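You operate a simulated robot arm through the tools that you are given. There is no shell and no other tool.

You run a simulated two-armed robot. Do the job below in one go: nothing can be reset, and whatever is moved stays where it is left.

Task
Swap the green pad in its cradle for the grey one.
Fine: turn the black star knob to FREE first; the green pad goes on the pad tray; the knob ends at HOLD. Where these are worked on the way, their far stop is far enough and under half their travel is too little: black star knob.

The check looks at the end state, three seconds after you hand in, the way a careful person would. Anything else that was tipped, shoved, dropped, spilled or broken makes it a failure.

Robot
Two 7-joint arms with fingered hands on one trunk that stands fixed in place. Base frame: the origin is at the foot of the trunk, x ahead of it, y to its left, z up; the work surface is at about z = 800. Readings come in mm, degrees, newtons and seconds.
The left shoulder is at [200, 135, 895], the right one opposite. Each reaches about 885 mm from its shoulder. Payload 4 kg a hand.
The tool frame of a hand sits at the grasp point between the pads (the TCP): z along the fingers, y along the line on which they close. The tips reach 25 mm beyond it. The gripper opens to 88 mm; its body begins 29 mm behind the TCP. The gripper is a hand of 4 fingers: y runs from the thumb to the fingers, the wrist lies at [-13, -106, -174] in the tool frame.
Orientation is that of the tool frame in the base frame, as a unit quaternion [x, y, z, w]. With the fingers straight down and the wrist toward the robot, the tool's x, y and z point along [0, 1, 0], [1, 0, 0] and [0, 0, -1] of the base frame.

Tools
- The arms move only by the tool play_rows. It takes "left_deltas", "right_deltas" or both (then of equal length, played together; a hand with none holds still); each is a list of rows, each an object (a shift or turn left out is 0) with "translation": the shift along the tool's x, y, z in mm, a list of three; "rotation": the turn, a rotation vector about the tool's x, y, z in degrees, a list of three. In form: [{"translation": [dx, dy, dz], "rotation": [wx, wy, wz]}, ...]. A call has 1 to 20 rows; each row shifts and turns the commanded pose from where the row before left it, along the tool's axes as they then stand. Each row takes 0.2 s and may step no farther than 50 mm and 8.6 degrees from the row before; otherwise, the whole call is refused. Where a pose cannot be reached the arm comes as near as it can. A force on the tool above 60 N (or 10 N above the force at the start of the call, whichever is more), or a blocked arm, ends the call early, and 0.2 s more pass. In this call time passes only in rows, and 0.2 s behind the last. It gives the time, the measured TCP pose, the force on the tool (base axes), the opening and the grip force at its end, in the units of the frame above (readings bear some noise), with the torque about the TCP (base axes, N m) and any sound that the robot's microphone picked up, and new pictures: "pictures" is both (left out), scene, wrist or none (wrist: the cameras of the hands that moved).
- Cameras (640 x 400 px; columns grow to the right, rows downward): "scene" is now at [143.4, -4.7, 1508.3]; the picture's right is [-0.03, -1.00, 0.00], its down [-0.74, 0.03, -0.67] and it looks along [0.67, -0.02, -0.74] (base axes); focal length 362 px, centre (320, 200). "left" rides on the left gripper at [-64, -83, -98] in its tool frame; the picture's right is [-0.62, -0.37, 0.69], its down [0.71, -0.63, 0.30] and it looks along [0.32, 0.68, 0.65] (tool axes); focal length 265 px, centre (320, 200). "right" rides on the right gripper at [64, -83, -98] in its tool frame; the picture's right is [-0.62, 0.37, -0.69], its down [-0.71, -0.63, 0.30] and it looks along [-0.32, 0.68, 0.65] (tool axes); focal length 265 px, centre (320, 200). There is no depth. A picture from a camera that has moved, and an enlarged one, comes with that camera's place and axes in the base frame and with its lens. The place of the scene camera against the robot may be out by one fixed shift of up to 25 mm in any direction.
- lift_body(by): slides the trunk up (or, below 0, down) by that many mm; the arms and the scene camera ride with it, the base frame stays. It gives what a move gives, with no picture.
- curl_fingers(index, middle, ring, thumb_bend, thumb_turn, hand): sets how far each is bent, from 0 (flat) to 100 (curled in); at 30 the hand is open as for a grip, at 70 the pads meet at the TCP. One left out holds its place. A second passes; each finger stops where it meets its share of the squeeze, and holds until it gets a number again. It is the only way to open and close the hand. It gives what a move gives, with no picture; readings hold the bend of each and the force on the fingers (four entries, about 0 where the hand has none), thumb and palm. thumb_turn goes from beside the hand (0) to across from the fingers (100), as for a grip.
- pan_tilt(pan, tilt): turns the head with the scene camera to pan (to the left, within 97 degrees either way) and tilt (down, from -29 to 69), counted from straight ahead of the robot. It gives what a move gives, and a new picture of the scene camera.
- enlarge(camera, box): a new picture of the part [left, top, right, bottom] of that camera's present view, enlarged. No time passes.
- hand_in(): hands the job in; it is judged then, once.

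Places have to be worked out from the pictures, the camera data and where the tool is seen. Open the grippers and draw the arms clear of the work before you hand the job in, unless the task says otherwise.

The tools are called after "Request:" as a command line: name --argument value ..., lists and objects as JSON in quotes. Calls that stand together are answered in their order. play_rows: Moves the arms, as the interface text tells. Its arguments: {"type":"object","properties":{"left_deltas":{"type":"array","items":{"type":"object","properties":{"translation":{"type":"array","items":{"type":"number"}},"rotation":{"type":"array","items":{"type":"number"}}}}},"right_deltas":{"type":"array","items":{"type":"object","properties":{"translation":{"type":"array","items":{"type":"number"}},"rotation":{"type":"array","items":{"type":"number"}}}}},"pictures":{"type":"string","enum":["both","scene","wrist","none"]}},"required":[]} The other tools are called the same way: lift_body (by) moves the trunk up or down; curl_fingers (index, middle, ring, thumb_bend, thumb_turn, hand) moves the fingers one by one; pan_tilt (pan, tilt) turns the head that bears the scene camera; enlarge (camera, box) takes an enlarged picture of a part of a camera's view; hand_in () hands the job in.

At the start:

```text
time_s: 0.0
left_position: [548.5, 150.9, 1052.8]
left_ee_rot: [0.707, 0.708, -0.001, -0.001]
left_wrist_force: [0.2, 0.0, -0.7]
left_moment: [-0.01, -0.01, -0.01]
left_opening: 87.8
left_grip_force: 0.1
left_shape: jaw
left_bend: [30.0, 30.0, 30.0, 30.0, 98.0]
left_finger forces: [0.0, 0.0, 0.0, 0.0, 0.0, 0.0]
right_position: [554.7, -347.5, 1094.7]
right_ee_rot: [0.708, 0.706, 0.0, 0.0]
right_wrist_force: [0.0, 0.7, -0.5]
right_moment: [0.0, -0.02, -0.01]
right_opening: 87.3
right_grip_force: 0.0
right_shape: jaw
right_bend: [30.0, 30.0, 30.0, 30.0, 98.0]
right_finger forces: [0.0, 0.0, 0.0, 0.0, 0.0, 0.1]
trunk travel left (down, up): [-500.0, 270.0]
head pan, tilt (commanded): [-2.0, 48.1]
```

scene: 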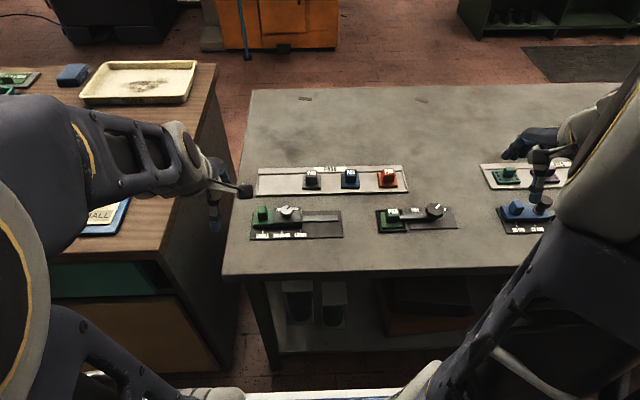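
right: 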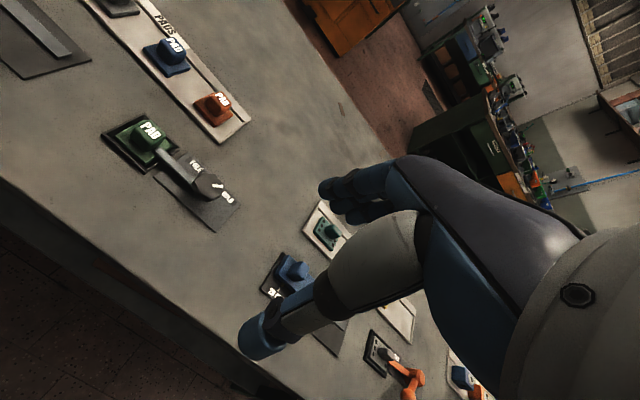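
left: 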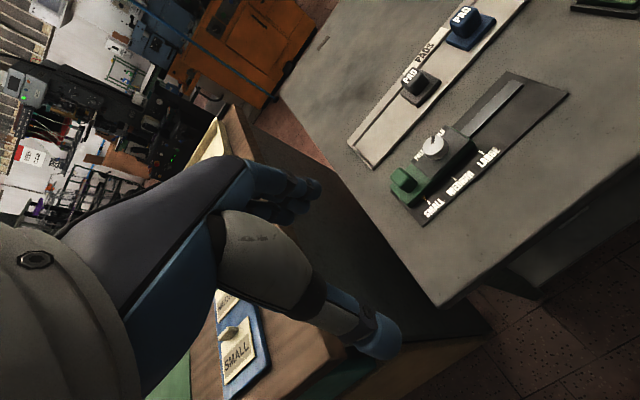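

I see a tray of pads (grey, blue, orange) at the back of the bench, and a green pad in a cradle with a black star knob nearer to me. I take enlarged pictures to read the labels and shapes.

Request:
enlarge --camera "scene" --box '[360, 190, 470, 260]'

Request:
enlarge --camera "scene" --box '[240, 150, 420, 260]'

Request:
enlarge --camera "right" --box '[90, 90, 260, 240]'

Request:
enlarge --camera "scene" --box '[470, 140, 600, 250]'

```text
5.71 times, centred on (415, 225) of scene
camera zoom: at [143.4, -4.7, 1508.3], right [-0.03, -1.0, 0.0], down [-0.74, 0.03, -0.67], along [0.67, -0.02, -0.74], focal length 2066 px, centre (-223, 57)
```

zoom: 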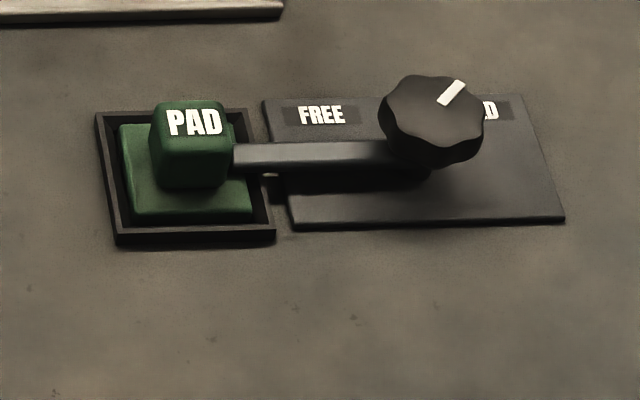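

```text
3.56 times, centred on (330, 205) of scene
camera zoom: at [143.4, -4.7, 1508.3], right [-0.03, -1.0, 0.0], down [-0.74, 0.03, -0.67], along [0.67, -0.02, -0.74], focal length 1286 px, centre (284, 182)
```

zoom: 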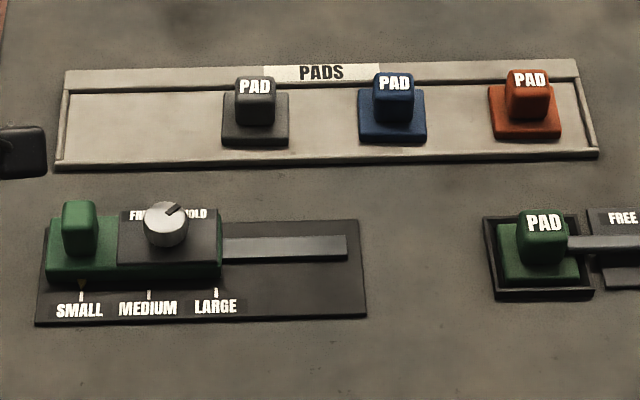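

```text
2.67 times, centred on (175, 165) of right
camera zoom: at [471.0, -284.3, 1192.3], right [0.37, -0.62, 0.69], down [-0.63, -0.71, -0.3], along [0.68, -0.33, -0.65], focal length 708 px, centre (707, 293)
```

zoom: 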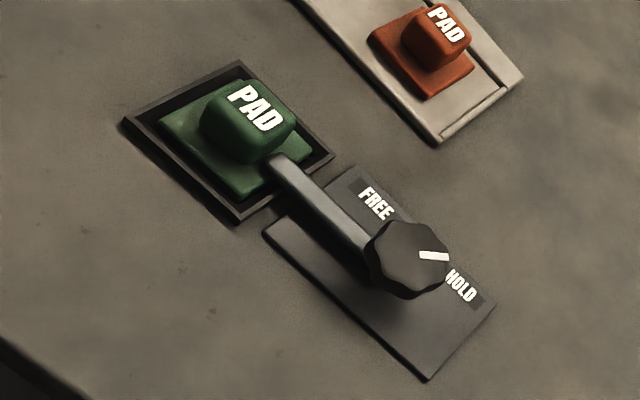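

```text
3.64 times, centred on (535, 195) of scene
camera zoom: at [143.4, -4.7, 1508.3], right [-0.03, -1.0, 0.0], down [-0.74, 0.03, -0.67], along [0.67, -0.02, -0.74], focal length 1315 px, centre (-462, 218)
```

zoom: 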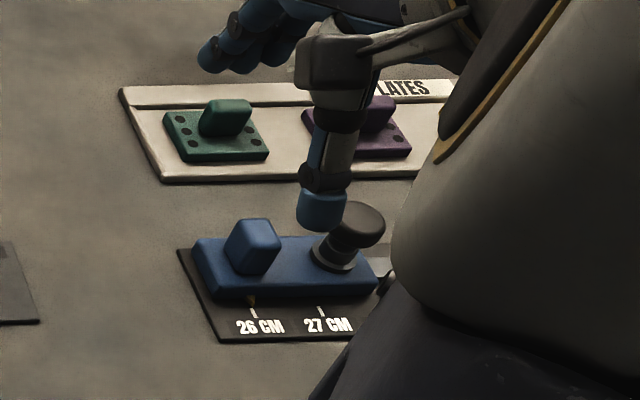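

The right wrist camera shows the black star knob near (683, -298, ~835), pointing at HOLD, with its bar over the green pad's base. The cradle looks to be near (673, -195) and the grey pad near (805, -5). I move the right hand closer to the knob for a second view to measure from.

Request:
play_rows --right_deltas '[{"translation": [15, 10, 28]}, {"translation": [15, 10, 28]}, {"translation": [15, 10, 28]}]' --pictures "both"

```text
time_s: 0.8
left_position: [548.7, 150.2, 1053.5]
left_ee_rot: [0.707, 0.707, 0.0, 0.0]
left_wrist_force: [0.3, 1.2, -0.6]
left_moment: [-0.02, 0.0, -0.01]
left_opening: 87.4
left_grip_force: 0.0
left_shape: jaw
left_bend: [30.0, 30.0, 30.0, 30.0, 98.0]
left_finger forces: [0.1, 0.0, 0.0, 0.0, 0.1, 0.1]
right_position: [584.6, -303.6, 1009.6]
right_ee_rot: [0.708, 0.706, -0.001, -0.001]
right_wrist_force: [0.2, -0.3, 0.0]
right_moment: [-0.01, -0.01, 0.0]
right_opening: 87.6
right_grip_force: 0.0
right_shape: jaw
right_bend: [30.0, 30.0, 30.0, 30.0, 98.0]
right_finger forces: [0.0, 0.0, 0.0, 0.0, 0.1, 0.1]
trunk travel left (down, up): [-500.0, 270.0]
head pan, tilt (commanded): [-2.0, 48.1]
camera scene: at [143.2, -4.7, 1508.3], right [-0.03, -1.0, 0.0], down [-0.74, 0.03, -0.67], along [0.67, -0.02, -0.74], focal length 362 px, centre (320, 200)
camera right: at [501.0, -239.3, 1107.7], right [0.37, -0.62, 0.69], down [-0.63, -0.71, -0.3], along [0.68, -0.33, -0.65], focal length 265 px, centre (320, 200)
```

scene: 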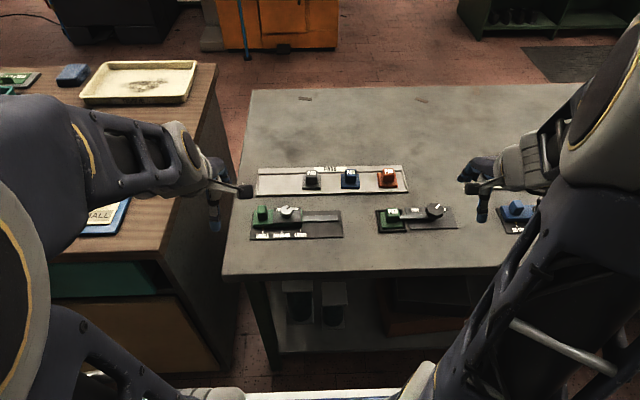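
right: 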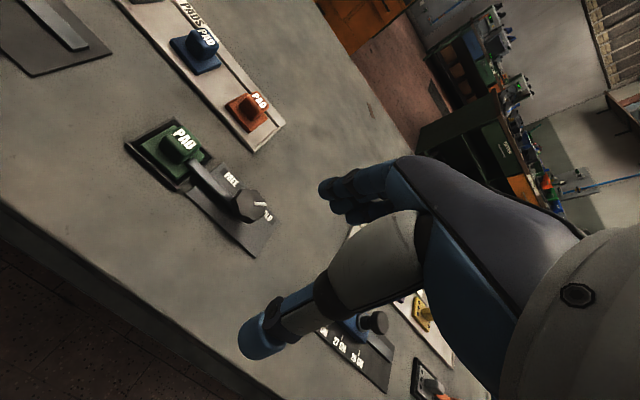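

The view is closer now. I enlarge the knob and cradle area to measure positions and angles.

Request:
enlarge --camera "right" --box '[120, 100, 300, 260]'

Request:
enlarge --camera "right" --box '[120, 0, 290, 150]'

```text
2.50 times, centred on (210, 180) of right
camera zoom: at [501.0, -239.3, 1107.7], right [0.37, -0.62, 0.69], down [-0.63, -0.71, -0.3], along [0.68, -0.33, -0.65], focal length 664 px, centre (595, 250)
```

zoom: 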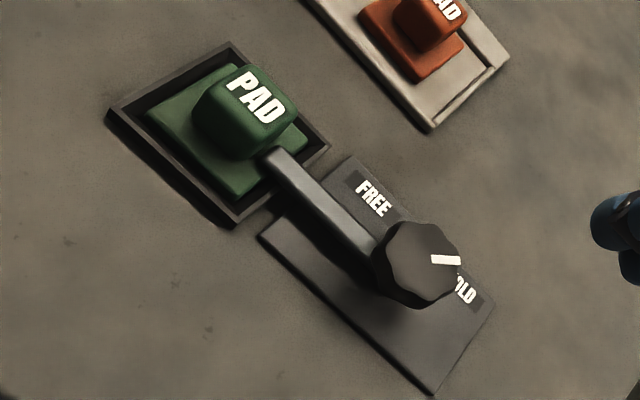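

```text
2.67 times, centred on (205, 75) of right
camera zoom: at [501.0, -239.3, 1107.7], right [0.37, -0.62, 0.69], down [-0.63, -0.71, -0.3], along [0.68, -0.33, -0.65], focal length 708 px, centre (627, 533)
```

zoom: 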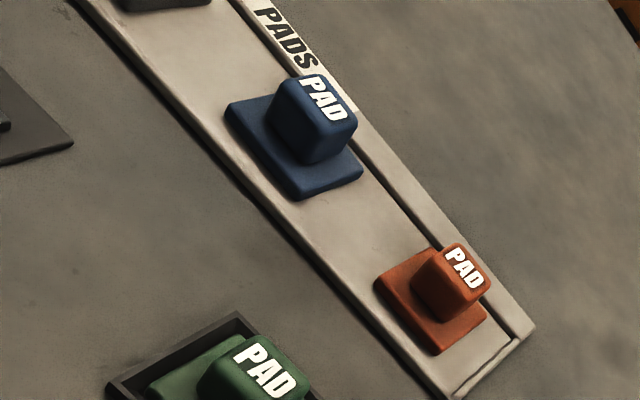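

The two views give a knob top near (693, -297, 825) and a green handle top near (690, -194, 830). The pointer sits about 45° right of ahead, and FREE mirrors it, so the turn is about 90° anticlockwise seen from above. I go a little closer for a finer view.

Request:
play_rows --right_deltas '[{"translation": [2, 27, 25]}, {"translation": [2, 27, 25]}]' --pictures "wrist"

Request:
enlarge --camera "right" --box '[100, 80, 340, 280]'

```text
time_s: 1.4
left_position: [548.2, 150.0, 1053.4]
left_ee_rot: [0.707, 0.707, 0.001, 0.0]
left_wrist_force: [-1.1, -0.3, 0.7]
left_moment: [-0.01, 0.01, -0.01]
left_opening: 87.5
left_grip_force: 0.1
left_shape: jaw
left_bend: [30.0, 30.0, 30.0, 30.0, 98.0]
left_finger forces: [0.0, 0.0, 0.0, 0.0, 0.0, 0.0]
right_position: [638.8, -297.9, 959.5]
right_ee_rot: [0.708, 0.706, -0.001, 0.0]
right_wrist_force: [0.0, 0.0, 0.7]
right_moment: [-0.02, -0.01, 0.0]
right_opening: 87.8
right_grip_force: 0.1
right_shape: jaw
right_bend: [30.0, 30.0, 30.0, 30.0, 98.0]
right_finger forces: [0.0, 0.0, 0.0, 0.0, 0.0, 0.0]
trunk travel left (down, up): [-500.0, 270.0]
head pan, tilt (commanded): [-2.0, 48.1]
camera right: at [555.0, -233.9, 1057.8], right [0.37, -0.62, 0.69], down [-0.63, -0.71, -0.3], along [0.68, -0.33, -0.65], focal length 265 px, centre (320, 200)
```

right: 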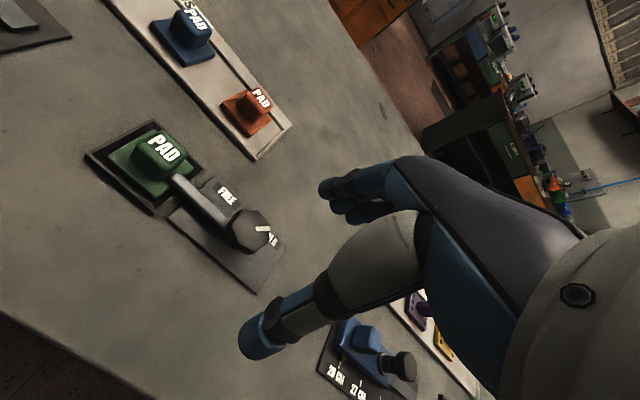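

```text
2.00 times, centred on (220, 180) of right
camera zoom: at [555.0, -233.9, 1057.8], right [0.37, -0.62, 0.69], down [-0.63, -0.71, -0.3], along [0.68, -0.33, -0.65], focal length 531 px, centre (520, 240)
```

zoom: 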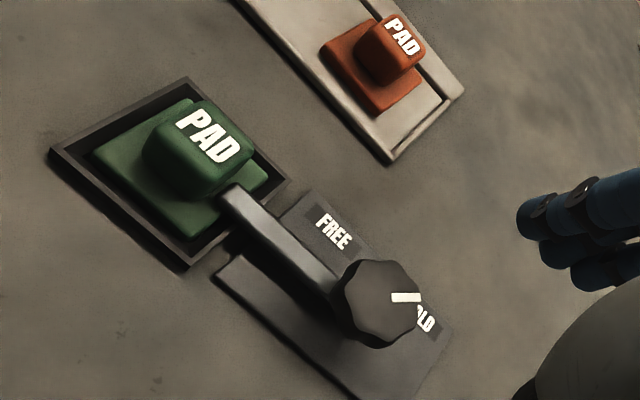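

The views agree on a knob axis near (689, -295) with its top at about z 830-838 and a diameter of about 45 mm. The pad handle is near (689, -195). I move above the knob at z 900 and take pictures to check alignment.

Request:
play_rows --right_deltas '[{"translation": [1.5, 25, 30]}, {"translation": [1.5, 25, 30]}]' --pictures "both"

Request:
enlarge --camera "scene" --box '[360, 150, 500, 250]'

Request:
enlarge --camera "right" --box '[160, 140, 400, 370]'

```text
time_s: 2.0
left_position: [548.3, 150.7, 1052.7]
left_ee_rot: [0.708, 0.706, 0.001, 0.0]
left_wrist_force: [-0.3, 0.6, 0.5]
left_moment: [-0.01, -0.03, 0.03]
left_opening: 87.5
left_grip_force: 0.0
left_shape: jaw
left_bend: [30.0, 30.0, 30.0, 30.0, 98.0]
left_finger forces: [0.0, 0.0, 0.0, 0.0, 0.0, 0.1]
right_position: [688.3, -296.2, 899.3]
right_ee_rot: [0.708, 0.706, -0.001, 0.0]
right_wrist_force: [-0.2, 0.6, 0.4]
right_moment: [-0.01, 0.01, -0.04]
right_opening: 87.8
right_grip_force: 0.0
right_shape: jaw
right_bend: [30.0, 30.0, 30.0, 30.0, 98.0]
right_finger forces: [0.0, 0.0, 0.0, 0.0, 0.1, 0.0]
trunk travel left (down, up): [-500.0, 270.0]
head pan, tilt (commanded): [-2.0, 48.1]
camera scene: at [143.0, -4.8, 1508.4], right [-0.04, -1.0, 0.0], down [-0.74, 0.03, -0.67], along [0.67, -0.02, -0.74], focal length 362 px, centre (320, 200)
camera right: at [605.6, -231.8, 997.9], right [0.37, -0.62, 0.69], down [-0.63, -0.71, -0.3], along [0.68, -0.33, -0.65], focal length 265 px, centre (320, 200)
```

scene: 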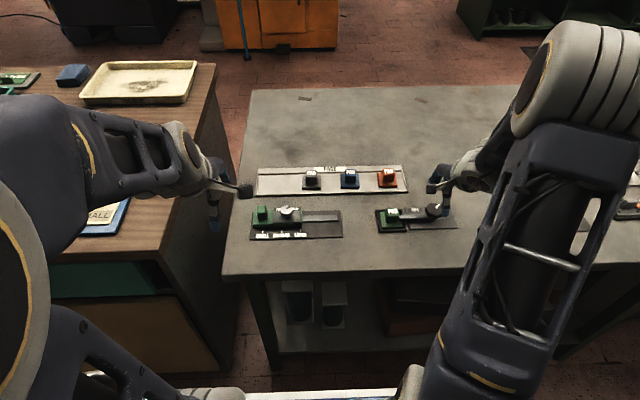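
right: 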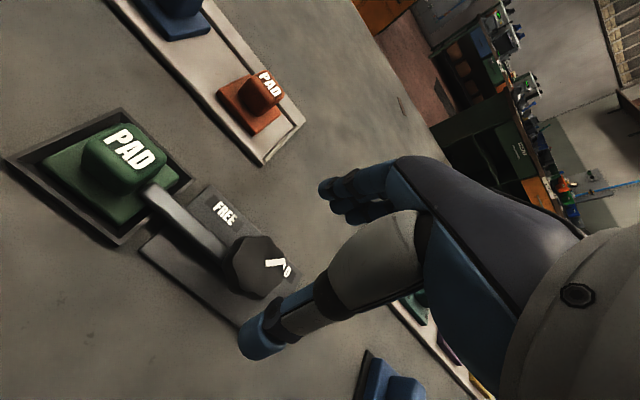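

```text
4.00 times, centred on (430, 200) of scene
camera zoom: at [143.0, -4.8, 1508.4], right [-0.04, -1.0, 0.0], down [-0.74, 0.03, -0.67], along [0.67, -0.02, -0.74], focal length 1446 px, centre (-120, 200)
```

zoom: 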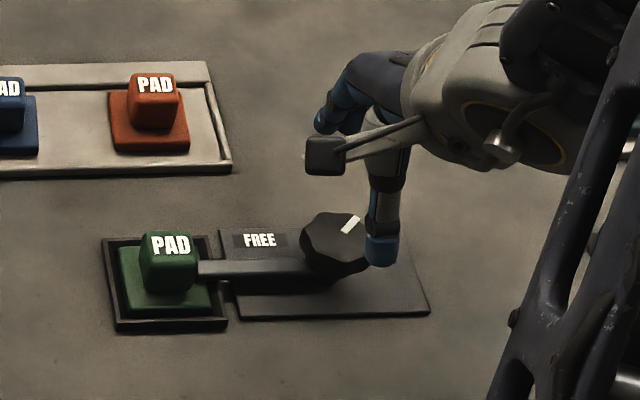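

```text
1.74 times, centred on (280, 255) of right
camera zoom: at [605.6, -231.8, 997.9], right [0.37, -0.62, 0.69], down [-0.63, -0.71, -0.3], along [0.68, -0.33, -0.65], focal length 462 px, centre (390, 104)
```

zoom: 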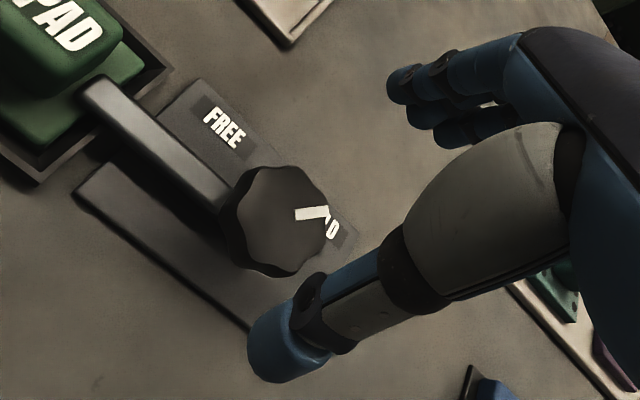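

The thumb and fingers straddle the knob in both views, so the alignment is good. Before gripping I rehearse the 90° anticlockwise turn in the air at z 900, to check the arm can do it.

Request:
play_rows --right_deltas '[{"rotation": [0, 0, -8.4]}, {"rotation": [0, 0, -8.4]}, {"rotation": [0, 0, -8.4]}, {"rotation": [0, 0, -8.4]}, {"rotation": [0, 0, -8.4]}, {"rotation": [0, 0, -8.4]}, {"rotation": [0, 0, -8.4]}, {"rotation": [0, 0, -8.4]}, {"rotation": [0, 0, -8.4]}, {"rotation": [0, 0, -8.4]}, {"rotation": [0, 0, -8.4]}]' --pictures "both"

```text
time_s: 4.4
left_position: [549.5, 151.2, 1054.6]
left_ee_rot: [0.708, 0.707, 0.0, 0.0]
left_wrist_force: [-0.1, -0.1, -0.4]
left_moment: [0.02, 0.01, -0.01]
left_opening: 87.7
left_grip_force: 0.1
left_shape: jaw
left_bend: [30.0, 30.0, 30.0, 30.0, 98.0]
left_finger forces: [0.0, 0.0, 0.1, 0.0, 0.0, 0.0]
right_position: [687.3, -296.0, 900.6]
right_ee_rot: [-0.022, 1.0, 0.0, 0.0]
right_wrist_force: [0.1, -0.2, -0.4]
right_moment: [0.02, 0.0, 0.01]
right_opening: 87.9
right_grip_force: 0.2
right_shape: jaw
right_bend: [30.0, 30.0, 30.0, 30.0, 98.0]
right_finger forces: [0.1, 0.1, 0.0, 0.1, 0.0, 0.0]
trunk travel left (down, up): [-500.0, 270.0]
head pan, tilt (commanded): [-2.0, 48.1]
camera scene: at [143.3, -4.7, 1508.3], right [-0.03, -1.0, 0.0], down [-0.74, 0.03, -0.67], along [0.67, -0.02, -0.74], focal length 362 px, centre (320, 200)
camera right: at [627.5, -382.8, 998.4], right [0.6, 0.4, 0.69], down [0.74, -0.6, -0.3], along [0.29, 0.7, -0.65], focal length 265 px, centre (320, 200)
```

scene: 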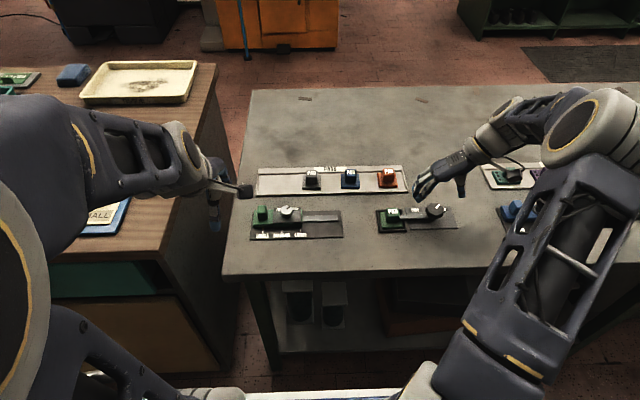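
right: 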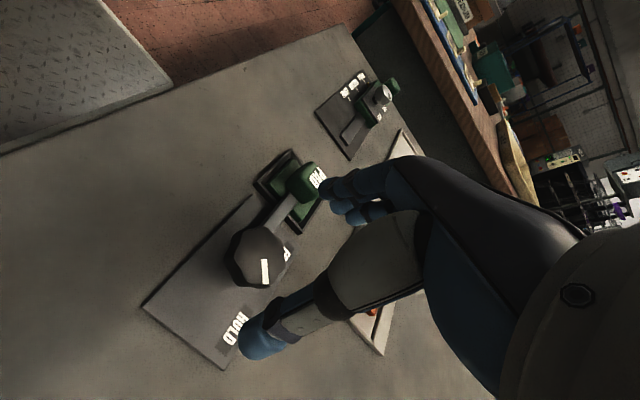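

The rehearsal worked, and this rotated view gives a much stronger baseline for measuring. I enlarge it to fix the knob's height and axis.

Request:
enlarge --camera "right" --box '[180, 130, 380, 300]'

Request:
enlarge --camera "scene" --box '[370, 150, 490, 240]'

```text
2.35 times, centred on (280, 215) of right
camera zoom: at [627.5, -382.8, 998.4], right [0.6, 0.4, 0.69], down [0.74, -0.6, -0.3], along [0.29, 0.7, -0.65], focal length 624 px, centre (414, 165)
```

zoom: 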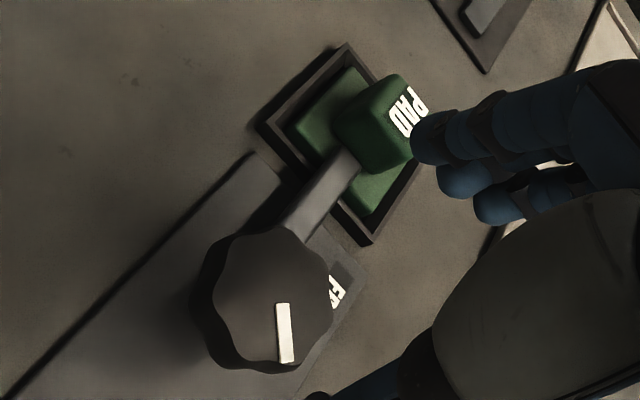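

```text
4.44 times, centred on (430, 195) of scene
camera zoom: at [143.3, -4.7, 1508.3], right [-0.03, -1.0, 0.0], down [-0.74, 0.03, -0.67], along [0.67, -0.02, -0.74], focal length 1607 px, centre (-169, 222)
```

zoom: 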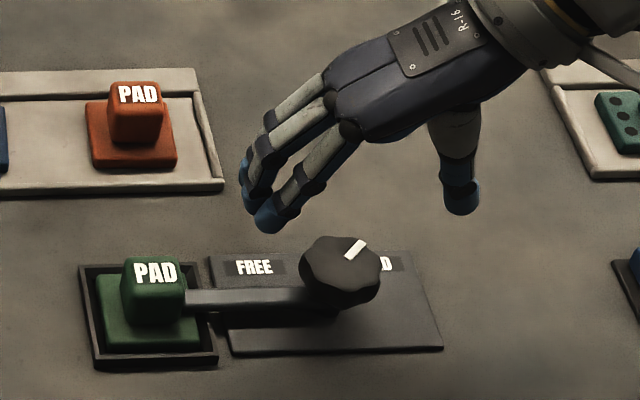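

Triangulating with the rotated view puts the knob top at z ≈ 839 with its axis at (685, -295.5). I rotate back to the start yaw and descend so the fingertips come down beside the knob, at TCP z ≈ 849.

Request:
play_rows --right_deltas '[{"rotation": [0, 0, 8.4]}, {"rotation": [0, 0, 8.4]}, {"rotation": [0, 0, 8.4]}, {"rotation": [0, 0, 8.4]}, {"rotation": [0, 0, 8.4]}, {"rotation": [0, 0, 8.4]}, {"rotation": [0, 0, 8.4]}, {"rotation": [0, 0, 8.4]}, {"rotation": [0, 0, 8.4]}, {"rotation": [0, 0, 8.4]}, {"rotation": [0, 0, 8.4]}, {"translation": [0.7, -2, 0]}, {"translation": [0, 0, 17]}, {"translation": [0, 0, 17]}, {"translation": [0, 0, 17]}]' --pictures "both"

Request:
enlarge --camera "right" --box '[160, 140, 400, 370]'

Request:
enlarge --camera "scene" --box '[370, 150, 490, 240]'

```text
time_s: 7.6
left_position: [549.5, 151.2, 1053.7]
left_ee_rot: [0.707, 0.707, 0.001, -0.001]
left_wrist_force: [-0.1, -0.6, 0.1]
left_moment: [-0.02, 0.01, 0.01]
left_opening: 87.8
left_grip_force: 0.0
left_shape: jaw
left_bend: [30.0, 30.0, 30.0, 30.0, 98.0]
left_finger forces: [0.1, 0.1, 0.1, 0.0, 0.1, 0.0]
right_position: [685.7, -295.2, 849.5]
right_ee_rot: [0.708, 0.707, 0.0, -0.001]
right_wrist_force: [0.1, 0.4, -0.4]
right_moment: [0.01, 0.0, 0.01]
right_opening: 87.8
right_grip_force: 0.0
right_shape: jaw
right_bend: [30.0, 30.0, 30.0, 30.0, 98.0]
right_finger forces: [0.1, 0.0, 0.0, 0.1, 0.1, 0.1]
trunk travel left (down, up): [-500.0, 270.0]
head pan, tilt (commanded): [-2.0, 48.1]
camera scene: at [143.3, -4.6, 1508.3], right [-0.03, -1.0, 0.0], down [-0.74, 0.03, -0.67], along [0.67, -0.02, -0.74], focal length 362 px, centre (320, 200)
camera right: at [602.7, -231.7, 947.3], right [0.37, -0.62, 0.69], down [-0.63, -0.71, -0.3], along [0.68, -0.33, -0.65], focal length 265 px, centre (320, 200)
```

scene: 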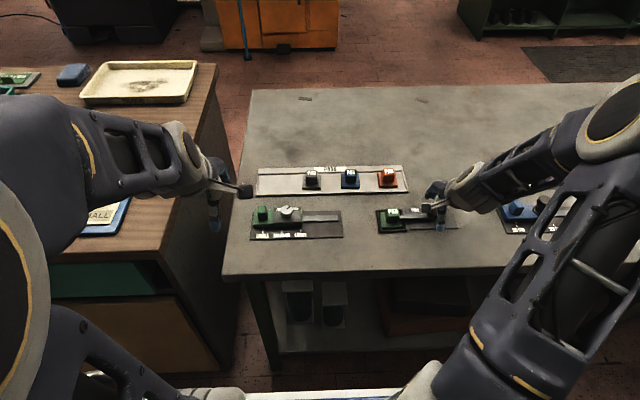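
right: 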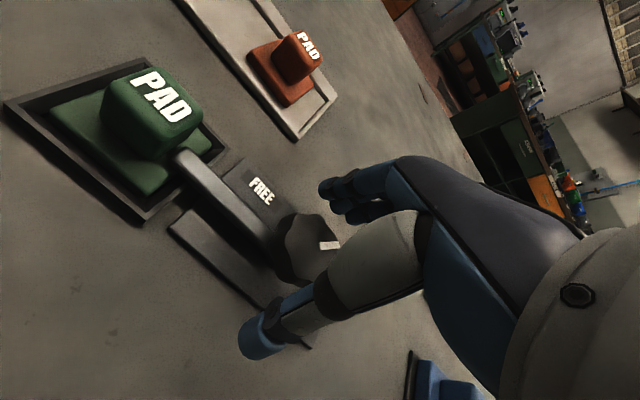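

```text
1.74 times, centred on (280, 255) of right
camera zoom: at [602.7, -231.7, 947.3], right [0.37, -0.62, 0.69], down [-0.63, -0.71, -0.3], along [0.68, -0.33, -0.65], focal length 462 px, centre (390, 104)
```

zoom: 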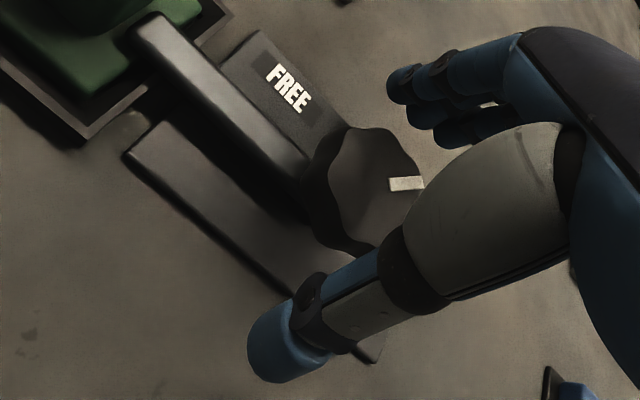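

```text
4.44 times, centred on (430, 195) of scene
camera zoom: at [143.3, -4.6, 1508.3], right [-0.03, -1.0, 0.0], down [-0.74, 0.03, -0.67], along [0.67, -0.02, -0.74], focal length 1607 px, centre (-169, 222)
```

zoom: 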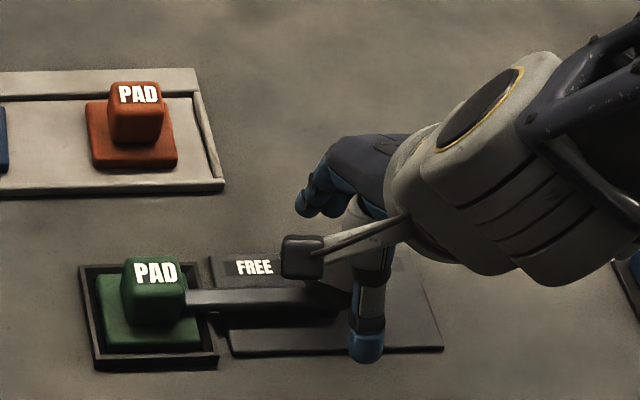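

Triangulating again gives a knob axis of about (685.5, -296.5), centred between thumb and fingers. I close the hand on the knob.

Request:
curl_fingers --hand "right" --index 58 --middle 58 --ring 58 --thumb_bend 58

Request:
enlarge --camera "right" --box '[160, 140, 400, 370]'

Request:
enlarge --camera "scene" --box '[370, 150, 490, 240]'

```text
time_s: 8.6
left_position: [548.5, 151.9, 1054.4]
left_ee_rot: [0.707, 0.707, 0.0, 0.001]
left_wrist_force: [-0.2, 0.1, -0.6]
left_moment: [0.04, -0.03, 0.04]
left_opening: 87.3
left_grip_force: 0.1
left_shape: jaw
left_bend: [30.0, 30.0, 30.0, 30.0, 98.0]
left_finger forces: [0.1, 0.0, 0.0, 0.1, 0.0, 0.0]
right_position: [685.7, -295.0, 849.7]
right_ee_rot: [0.708, 0.707, -0.001, -0.001]
right_wrist_force: [-1.0, -0.1, -0.1]
right_moment: [-0.01, -0.03, 0.01]
right_opening: 35.1
right_grip_force: 3.0
right_shape: fingers
right_bend: [54.0, 56.0, 57.0, 53.0, 97.0]
right_finger forces: [1.6, 0.9, 0.1, 0.1, 3.2, 0.0]
trunk travel left (down, up): [-500.0, 270.0]
head pan, tilt (commanded): [-2.0, 48.1]
```

```text
1.74 times, centred on (280, 255) of right
camera zoom: at [602.7, -231.9, 947.3], right [0.37, -0.62, 0.69], down [-0.63, -0.71, -0.3], along [0.68, -0.33, -0.65], focal length 462 px, centre (390, 104)
```

zoom: 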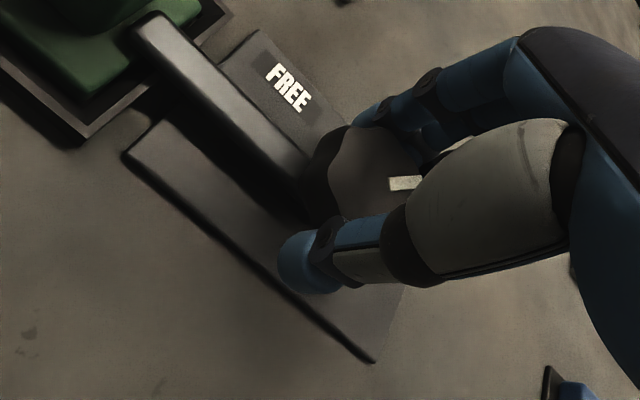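

```text
4.44 times, centred on (430, 195) of scene
camera zoom: at [143.4, -4.7, 1508.3], right [-0.03, -1.0, 0.0], down [-0.74, 0.03, -0.67], along [0.67, -0.02, -0.74], focal length 1607 px, centre (-169, 222)
```

zoom: 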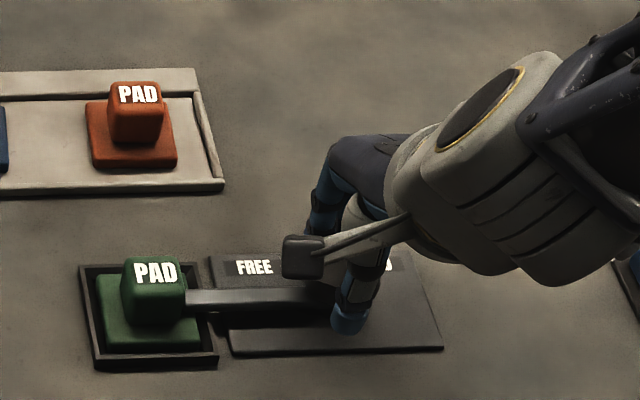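

The fingers touch the knob lightly, at 3 N with thumb, index and middle in contact. I squeeze harder for a firm hold before turning.

Request:
curl_fingers --hand "right" --index 70 --middle 70 --ring 66 --thumb_bend 70

```text
time_s: 9.6
left_position: [548.6, 150.4, 1052.8]
left_ee_rot: [0.707, 0.707, 0.0, -0.001]
left_wrist_force: [-0.1, -0.1, -1.1]
left_moment: [0.05, 0.03, 0.02]
left_opening: 87.5
left_grip_force: 0.0
left_shape: jaw
left_bend: [30.0, 30.0, 30.0, 30.0, 98.0]
left_finger forces: [0.0, 0.0, 0.0, 0.0, 0.0, 0.0]
right_position: [687.3, -296.3, 849.8]
right_ee_rot: [0.708, 0.707, 0.0, 0.0]
right_wrist_force: [7.0, -1.3, -1.4]
right_moment: [-0.05, -0.2, 0.06]
right_opening: 33.1
right_grip_force: 14.0
right_shape: fingers
right_bend: [56.0, 60.0, 66.0, 55.0, 97.0]
right_finger forces: [9.2, 7.5, 0.0, 0.0, 11.2, 0.0]
trunk travel left (down, up): [-500.0, 270.0]
head pan, tilt (commanded): [-2.0, 48.1]
```

The grip is now firm at 14 N. I turn a first part anticlockwise and watch the torque and the pointer.

Request:
play_rows --right_deltas '[{"rotation": [0, 0, -7.5]}, {"rotation": [0, 0, -7.5]}, {"rotation": [0, 0, -7.5]}]' --pictures "both"

Request:
enlarge --camera "right" --box '[160, 140, 400, 370]'

Request:
enlarge --camera "scene" --box '[370, 150, 490, 240]'

```text
time_s: 10.4
left_position: [549.3, 151.6, 1052.9]
left_ee_rot: [0.707, 0.707, -0.001, 0.0]
left_wrist_force: [0.9, -0.4, -0.1]
left_moment: [-0.01, 0.0, -0.01]
left_opening: 87.7
left_grip_force: 0.0
left_shape: jaw
left_bend: [30.0, 30.0, 30.0, 30.0, 98.0]
left_finger forces: [0.0, 0.0, 0.0, 0.0, 0.1, 0.0]
right_position: [686.4, -296.1, 850.2]
right_ee_rot: [0.556, 0.831, 0.0, 0.001]
right_wrist_force: [9.8, -4.3, -0.4]
right_moment: [-0.07, -0.27, -0.11]
right_opening: 32.4
right_grip_force: 15.0
right_shape: fingers
right_bend: [55.0, 61.0, 66.0, 57.0, 96.0]
right_finger forces: [9.5, 9.7, 0.0, 0.0, 11.1, 0.1]
trunk travel left (down, up): [-500.0, 270.0]
head pan, tilt (commanded): [-2.0, 48.1]
camera scene: at [143.7, -4.7, 1508.3], right [-0.03, -1.0, 0.0], down [-0.74, 0.03, -0.67], along [0.67, -0.02, -0.74], focal length 362 px, centre (320, 200)
camera right: at [584.5, -268.7, 947.2], right [0.58, -0.43, 0.69], down [-0.31, -0.9, -0.3], along [0.76, -0.04, -0.65], focal length 265 px, centre (320, 200)
```

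scene: 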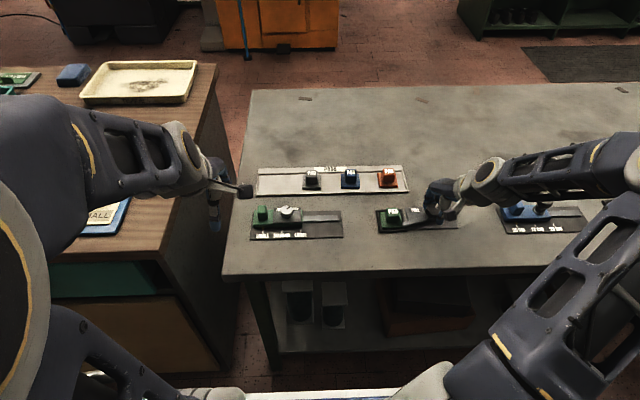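
right: 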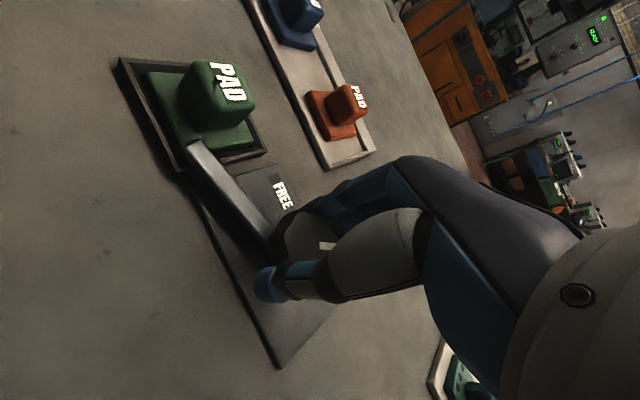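

```text
1.74 times, centred on (280, 255) of right
camera zoom: at [584.5, -268.7, 947.2], right [0.58, -0.43, 0.69], down [-0.31, -0.9, -0.3], along [0.76, -0.04, -0.65], focal length 462 px, centre (390, 104)
```

zoom: 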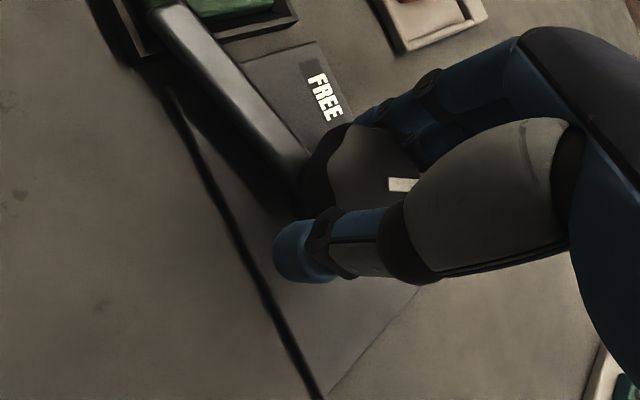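

```text
4.44 times, centred on (430, 195) of scene
camera zoom: at [143.7, -4.7, 1508.3], right [-0.03, -1.0, 0.0], down [-0.74, 0.03, -0.67], along [0.67, -0.02, -0.74], focal length 1607 px, centre (-169, 222)
```

zoom: 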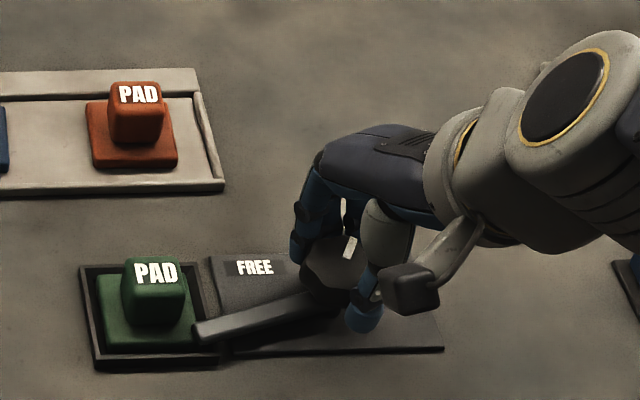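

The knob and bar turn together with the hand, about 22° so far. I continue to about 90°.

Request:
play_rows --right_deltas '[{"rotation": [0, 0, -7.5]}, {"rotation": [0, 0, -7.5]}, {"rotation": [0, 0, -7.5]}, {"rotation": [0, 0, -7.5]}, {"rotation": [0, 0, -7.5]}, {"rotation": [0, 0, -7.5]}, {"rotation": [0, 0, -7.5]}, {"rotation": [0, 0, -7.5]}]' --pictures "both"

Request:
enlarge --camera "right" --box '[160, 140, 400, 370]'

Request:
enlarge --camera "scene" --box '[370, 150, 490, 240]'

```text
time_s: 12.2
left_position: [548.9, 150.8, 1052.8]
left_ee_rot: [0.708, 0.707, 0.0, 0.0]
left_wrist_force: [-0.4, -0.7, 0.0]
left_moment: [0.01, -0.01, 0.0]
left_opening: 87.6
left_grip_force: 0.1
left_shape: jaw
left_bend: [30.0, 30.0, 30.0, 30.0, 98.0]
left_finger forces: [0.0, 0.0, 0.1, 0.0, 0.0, 0.1]
right_position: [685.7, -295.5, 849.5]
right_ee_rot: [0.064, 0.998, 0.0, 0.0]
right_wrist_force: [5.0, 10.4, -2.7]
right_moment: [0.23, -0.1, -0.05]
right_opening: 32.3
right_grip_force: 15.0
right_shape: fingers
right_bend: [54.0, 60.0, 66.0, 58.0, 96.0]
right_finger forces: [10.9, 9.7, 0.0, 0.0, 9.1, 0.0]
trunk travel left (down, up): [-500.0, 270.0]
head pan, tilt (commanded): [-2.0, 48.1]
camera scene: at [143.6, -4.4, 1508.2], right [-0.03, -1.0, 0.0], down [-0.74, 0.03, -0.67], along [0.67, -0.02, -0.74], focal length 362 px, centre (320, 200)
camera right: at [611.5, -370.1, 947.3], right [0.66, 0.29, 0.69], down [0.63, -0.72, -0.31], along [0.41, 0.64, -0.65], focal length 265 px, centre (320, 200)
```

scene: 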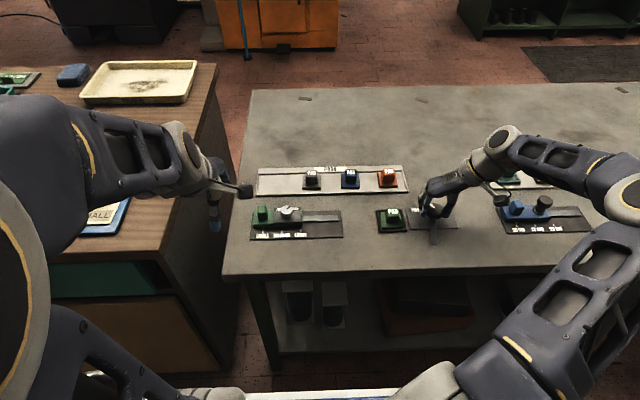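
right: 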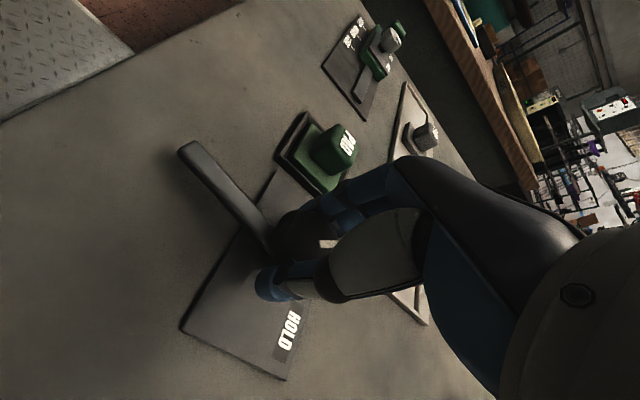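

```text
1.74 times, centred on (280, 255) of right
camera zoom: at [611.5, -370.1, 947.3], right [0.66, 0.29, 0.69], down [0.63, -0.72, -0.31], along [0.41, 0.64, -0.65], focal length 462 px, centre (390, 104)
```

zoom: 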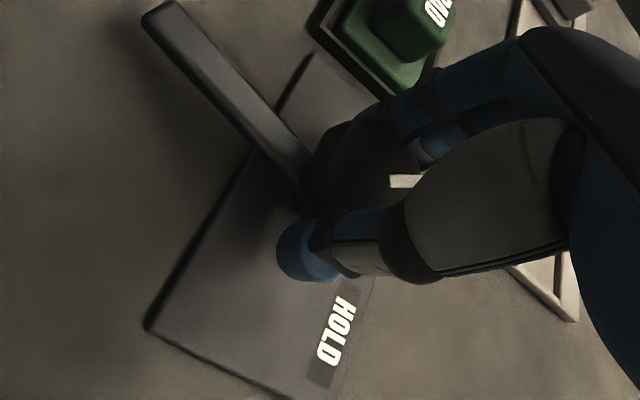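

```text
4.44 times, centred on (430, 195) of scene
camera zoom: at [143.6, -4.4, 1508.2], right [-0.03, -1.0, 0.0], down [-0.74, 0.03, -0.67], along [0.67, -0.02, -0.74], focal length 1607 px, centre (-169, 222)
```

zoom: 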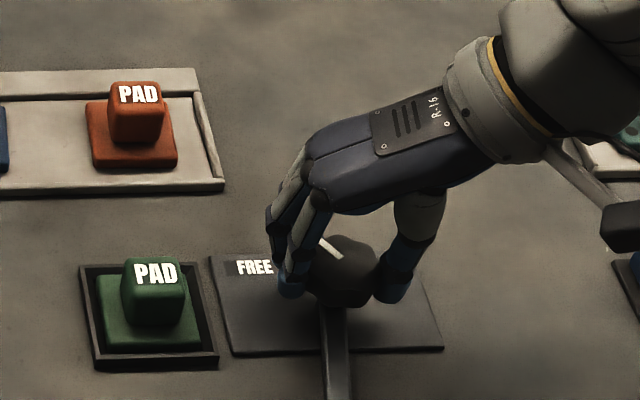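

The hand has turned about 82.7°, the bar points toward the robot, and torque is still low. I continue in small steps to find the FREE stop.

Request:
play_rows --right_deltas '[{"rotation": [0, 0, -4]}, {"rotation": [0, 0, -4]}]' --pictures "none"

Request:
enlarge --camera "scene" --box '[370, 170, 490, 260]'

```text
time_s: 12.8
left_position: [549.0, 152.4, 1053.0]
left_ee_rot: [0.707, 0.707, 0.0, -0.001]
left_wrist_force: [0.3, -0.5, 0.0]
left_moment: [0.01, 0.01, 0.05]
left_opening: 87.8
left_grip_force: 0.1
left_shape: jaw
left_bend: [30.0, 30.0, 30.0, 30.0, 98.0]
left_finger forces: [0.1, 0.0, 0.0, 0.0, 0.0, 0.0]
right_position: [686.1, -295.0, 848.5]
right_ee_rot: [-0.004, 1.0, 0.0, -0.001]
right_wrist_force: [3.5, 11.4, -1.1]
right_moment: [0.24, -0.05, -0.04]
right_opening: 32.4
right_grip_force: 15.4
right_shape: fingers
right_bend: [54.0, 60.0, 66.0, 58.0, 96.0]
right_finger forces: [11.1, 9.3, 0.1, 0.0, 9.3, 0.0]
trunk travel left (down, up): [-500.0, 270.0]
head pan, tilt (commanded): [-2.0, 48.1]
```

```text
4.44 times, centred on (430, 215) of scene
camera zoom: at [143.5, -4.4, 1508.3], right [-0.03, -1.0, 0.0], down [-0.74, 0.03, -0.67], along [0.67, -0.02, -0.74], focal length 1607 px, centre (-169, 133)
```

zoom: 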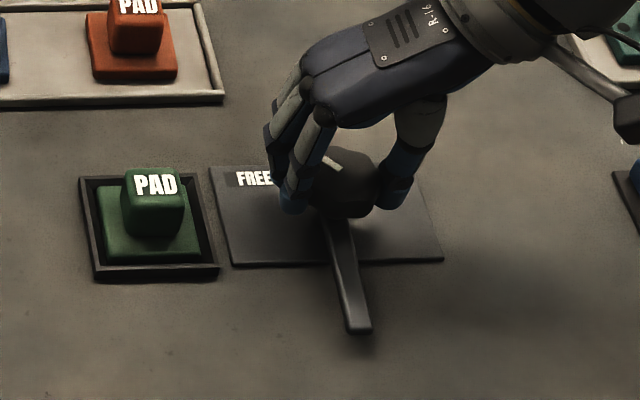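

No stop felt yet at 90.5°, since the torque is only 0.04 Nm. The bar seems a few degrees short of straight toward me, so I carry on gently.

Request:
play_rows --right_deltas '[{"rotation": [0, 0, -4]}, {"rotation": [0, 0, -4]}]' --pictures "none"

Request:
enlarge --camera "scene" --box '[370, 170, 490, 260]'

Request:
enlarge --camera "right" --box '[160, 140, 400, 370]'

```text
time_s: 13.4
left_position: [550.0, 150.3, 1053.6]
left_ee_rot: [0.707, 0.707, 0.0, 0.0]
left_wrist_force: [-0.2, -0.2, 0.2]
left_moment: [0.0, 0.0, 0.02]
left_opening: 87.7
left_grip_force: 0.1
left_shape: jaw
left_bend: [30.0, 30.0, 30.0, 30.0, 98.0]
left_finger forces: [0.1, 0.0, 0.1, 0.1, 0.0, 0.0]
right_position: [687.8, -295.2, 849.3]
right_ee_rot: [-0.075, 0.997, 0.0, 0.0]
right_wrist_force: [7.0, 11.5, 0.2]
right_moment: [0.2, -0.13, -0.24]
right_opening: 32.1
right_grip_force: 14.9
right_shape: fingers
right_bend: [54.0, 60.0, 66.0, 58.0, 95.0]
right_finger forces: [11.1, 9.8, 0.0, 0.0, 9.5, 0.0]
trunk travel left (down, up): [-500.0, 270.0]
head pan, tilt (commanded): [-2.0, 48.1]
```

```text
4.44 times, centred on (430, 215) of scene
camera zoom: at [143.6, -4.4, 1508.3], right [-0.03, -1.0, 0.0], down [-0.74, 0.03, -0.67], along [0.67, -0.02, -0.74], focal length 1607 px, centre (-169, 133)
```

zoom: 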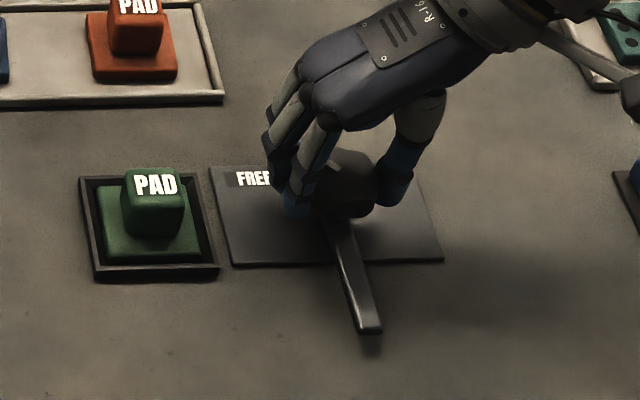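

```text
1.74 times, centred on (280, 255) of right
camera zoom: at [634.8, -387.4, 946.9], right [0.56, 0.46, 0.69], down [0.8, -0.52, -0.3], along [0.22, 0.72, -0.65], focal length 462 px, centre (390, 104)
```

zoom: 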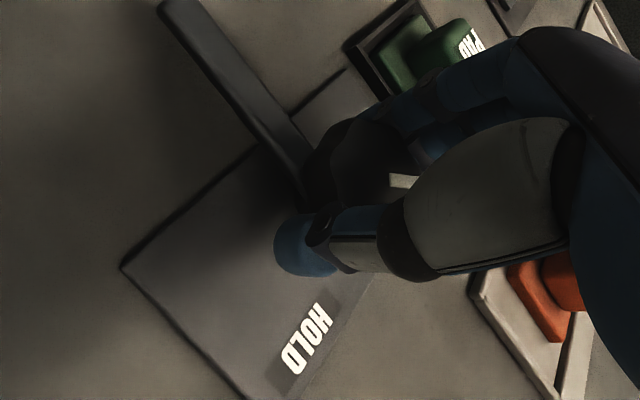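

The torque rose to 0.24 Nm and the bar now points straight toward the robot, so this is likely the FREE stop. One more small nudge will confirm it.

Request:
play_rows --right_deltas '[{"rotation": [0, 0, -4]}]' --pictures "none"

Request:
enlarge --camera "scene" --box '[370, 170, 490, 260]'

```text
time_s: 13.8
left_position: [549.1, 150.5, 1053.4]
left_ee_rot: [0.707, 0.708, 0.0, 0.0]
left_wrist_force: [0.5, 0.2, -0.6]
left_moment: [0.0, 0.0, -0.02]
left_opening: 87.5
left_grip_force: 0.0
left_shape: jaw
left_bend: [30.0, 30.0, 30.0, 30.0, 98.0]
left_finger forces: [0.0, 0.0, 0.0, 0.0, 0.0, 0.0]
right_position: [687.4, -295.3, 847.9]
right_ee_rot: [-0.109, 0.994, 0.0, 0.0]
right_wrist_force: [9.1, 12.7, -2.1]
right_moment: [0.2, -0.2, -0.34]
right_opening: 32.2
right_grip_force: 16.3
right_shape: fingers
right_bend: [54.0, 61.0, 66.0, 59.0, 94.0]
right_finger forces: [11.1, 11.5, 0.0, 0.0, 10.0, 0.0]
trunk travel left (down, up): [-500.0, 270.0]
head pan, tilt (commanded): [-2.0, 48.1]
```

```text
4.44 times, centred on (430, 215) of scene
camera zoom: at [143.7, -4.4, 1508.2], right [-0.03, -1.0, 0.0], down [-0.74, 0.03, -0.67], along [0.67, -0.02, -0.74], focal length 1607 px, centre (-169, 133)
```

zoom: 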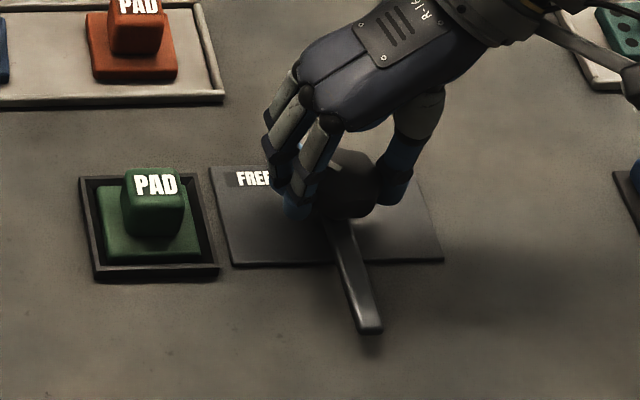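

The bar did not move while torque climbed to 0.34 Nm, so the knob is at the FREE stop. I relieve the twist a little and open the hand.

Request:
play_rows --right_deltas '[{"rotation": [0, 0, 3.5]}]' --pictures "none"

Request:
curl_fingers --hand "right" --index 30 --middle 30 --ring 30 --thumb_bend 30 --thumb_turn 98

Request:
enlarge --camera "scene" --box '[370, 170, 490, 260]'

```text
time_s: 14.2
left_position: [548.7, 150.6, 1053.3]
left_ee_rot: [0.707, 0.707, 0.0, 0.0]
left_wrist_force: [0.3, -0.3, -0.1]
left_moment: [-0.01, -0.02, -0.02]
left_opening: 87.4
left_grip_force: 0.1
left_shape: jaw
left_bend: [30.0, 30.0, 30.0, 30.0, 98.0]
left_finger forces: [0.1, 0.0, 0.0, 0.1, 0.0, 0.0]
right_position: [686.2, -295.1, 848.5]
right_ee_rot: [-0.078, 0.997, 0.0, -0.001]
right_wrist_force: [8.1, 12.2, -1.4]
right_moment: [0.21, -0.16, -0.16]
right_opening: 31.9
right_grip_force: 15.9
right_shape: fingers
right_bend: [54.0, 60.0, 66.0, 58.0, 95.0]
right_finger forces: [11.1, 11.1, 0.1, 0.1, 10.2, 0.0]
trunk travel left (down, up): [-500.0, 270.0]
head pan, tilt (commanded): [-2.0, 48.1]
```

```text
time_s: 15.2
left_position: [548.7, 150.7, 1053.9]
left_ee_rot: [0.707, 0.707, 0.0, 0.0]
left_wrist_force: [-0.6, -0.4, 0.0]
left_moment: [0.0, 0.01, -0.01]
left_opening: 87.7
left_grip_force: 0.1
left_shape: jaw
left_bend: [30.0, 30.0, 30.0, 30.0, 98.0]
left_finger forces: [0.0, 0.0, 0.0, 0.0, 0.0, 0.1]
right_position: [685.8, -296.5, 849.5]
right_ee_rot: [-0.078, 0.997, 0.0, -0.001]
right_wrist_force: [-0.2, 0.5, -0.4]
right_moment: [-0.02, -0.01, 0.0]
right_opening: 84.7
right_grip_force: 0.0
right_shape: fingers
right_bend: [30.0, 30.0, 30.0, 30.0, 96.0]
right_finger forces: [0.1, 0.1, 0.0, 0.1, 0.0, 0.0]
trunk travel left (down, up): [-500.0, 270.0]
head pan, tilt (commanded): [-2.0, 48.1]
```

```text
4.44 times, centred on (430, 215) of scene
camera zoom: at [143.4, -4.7, 1508.3], right [-0.03, -1.0, 0.0], down [-0.74, 0.03, -0.67], along [0.67, -0.02, -0.74], focal length 1607 px, centre (-169, 133)
```

zoom: 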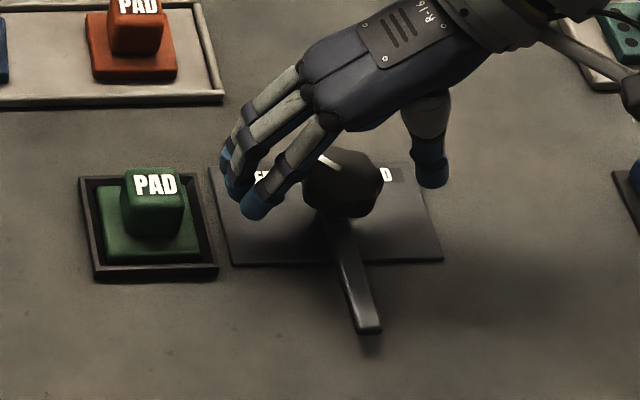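

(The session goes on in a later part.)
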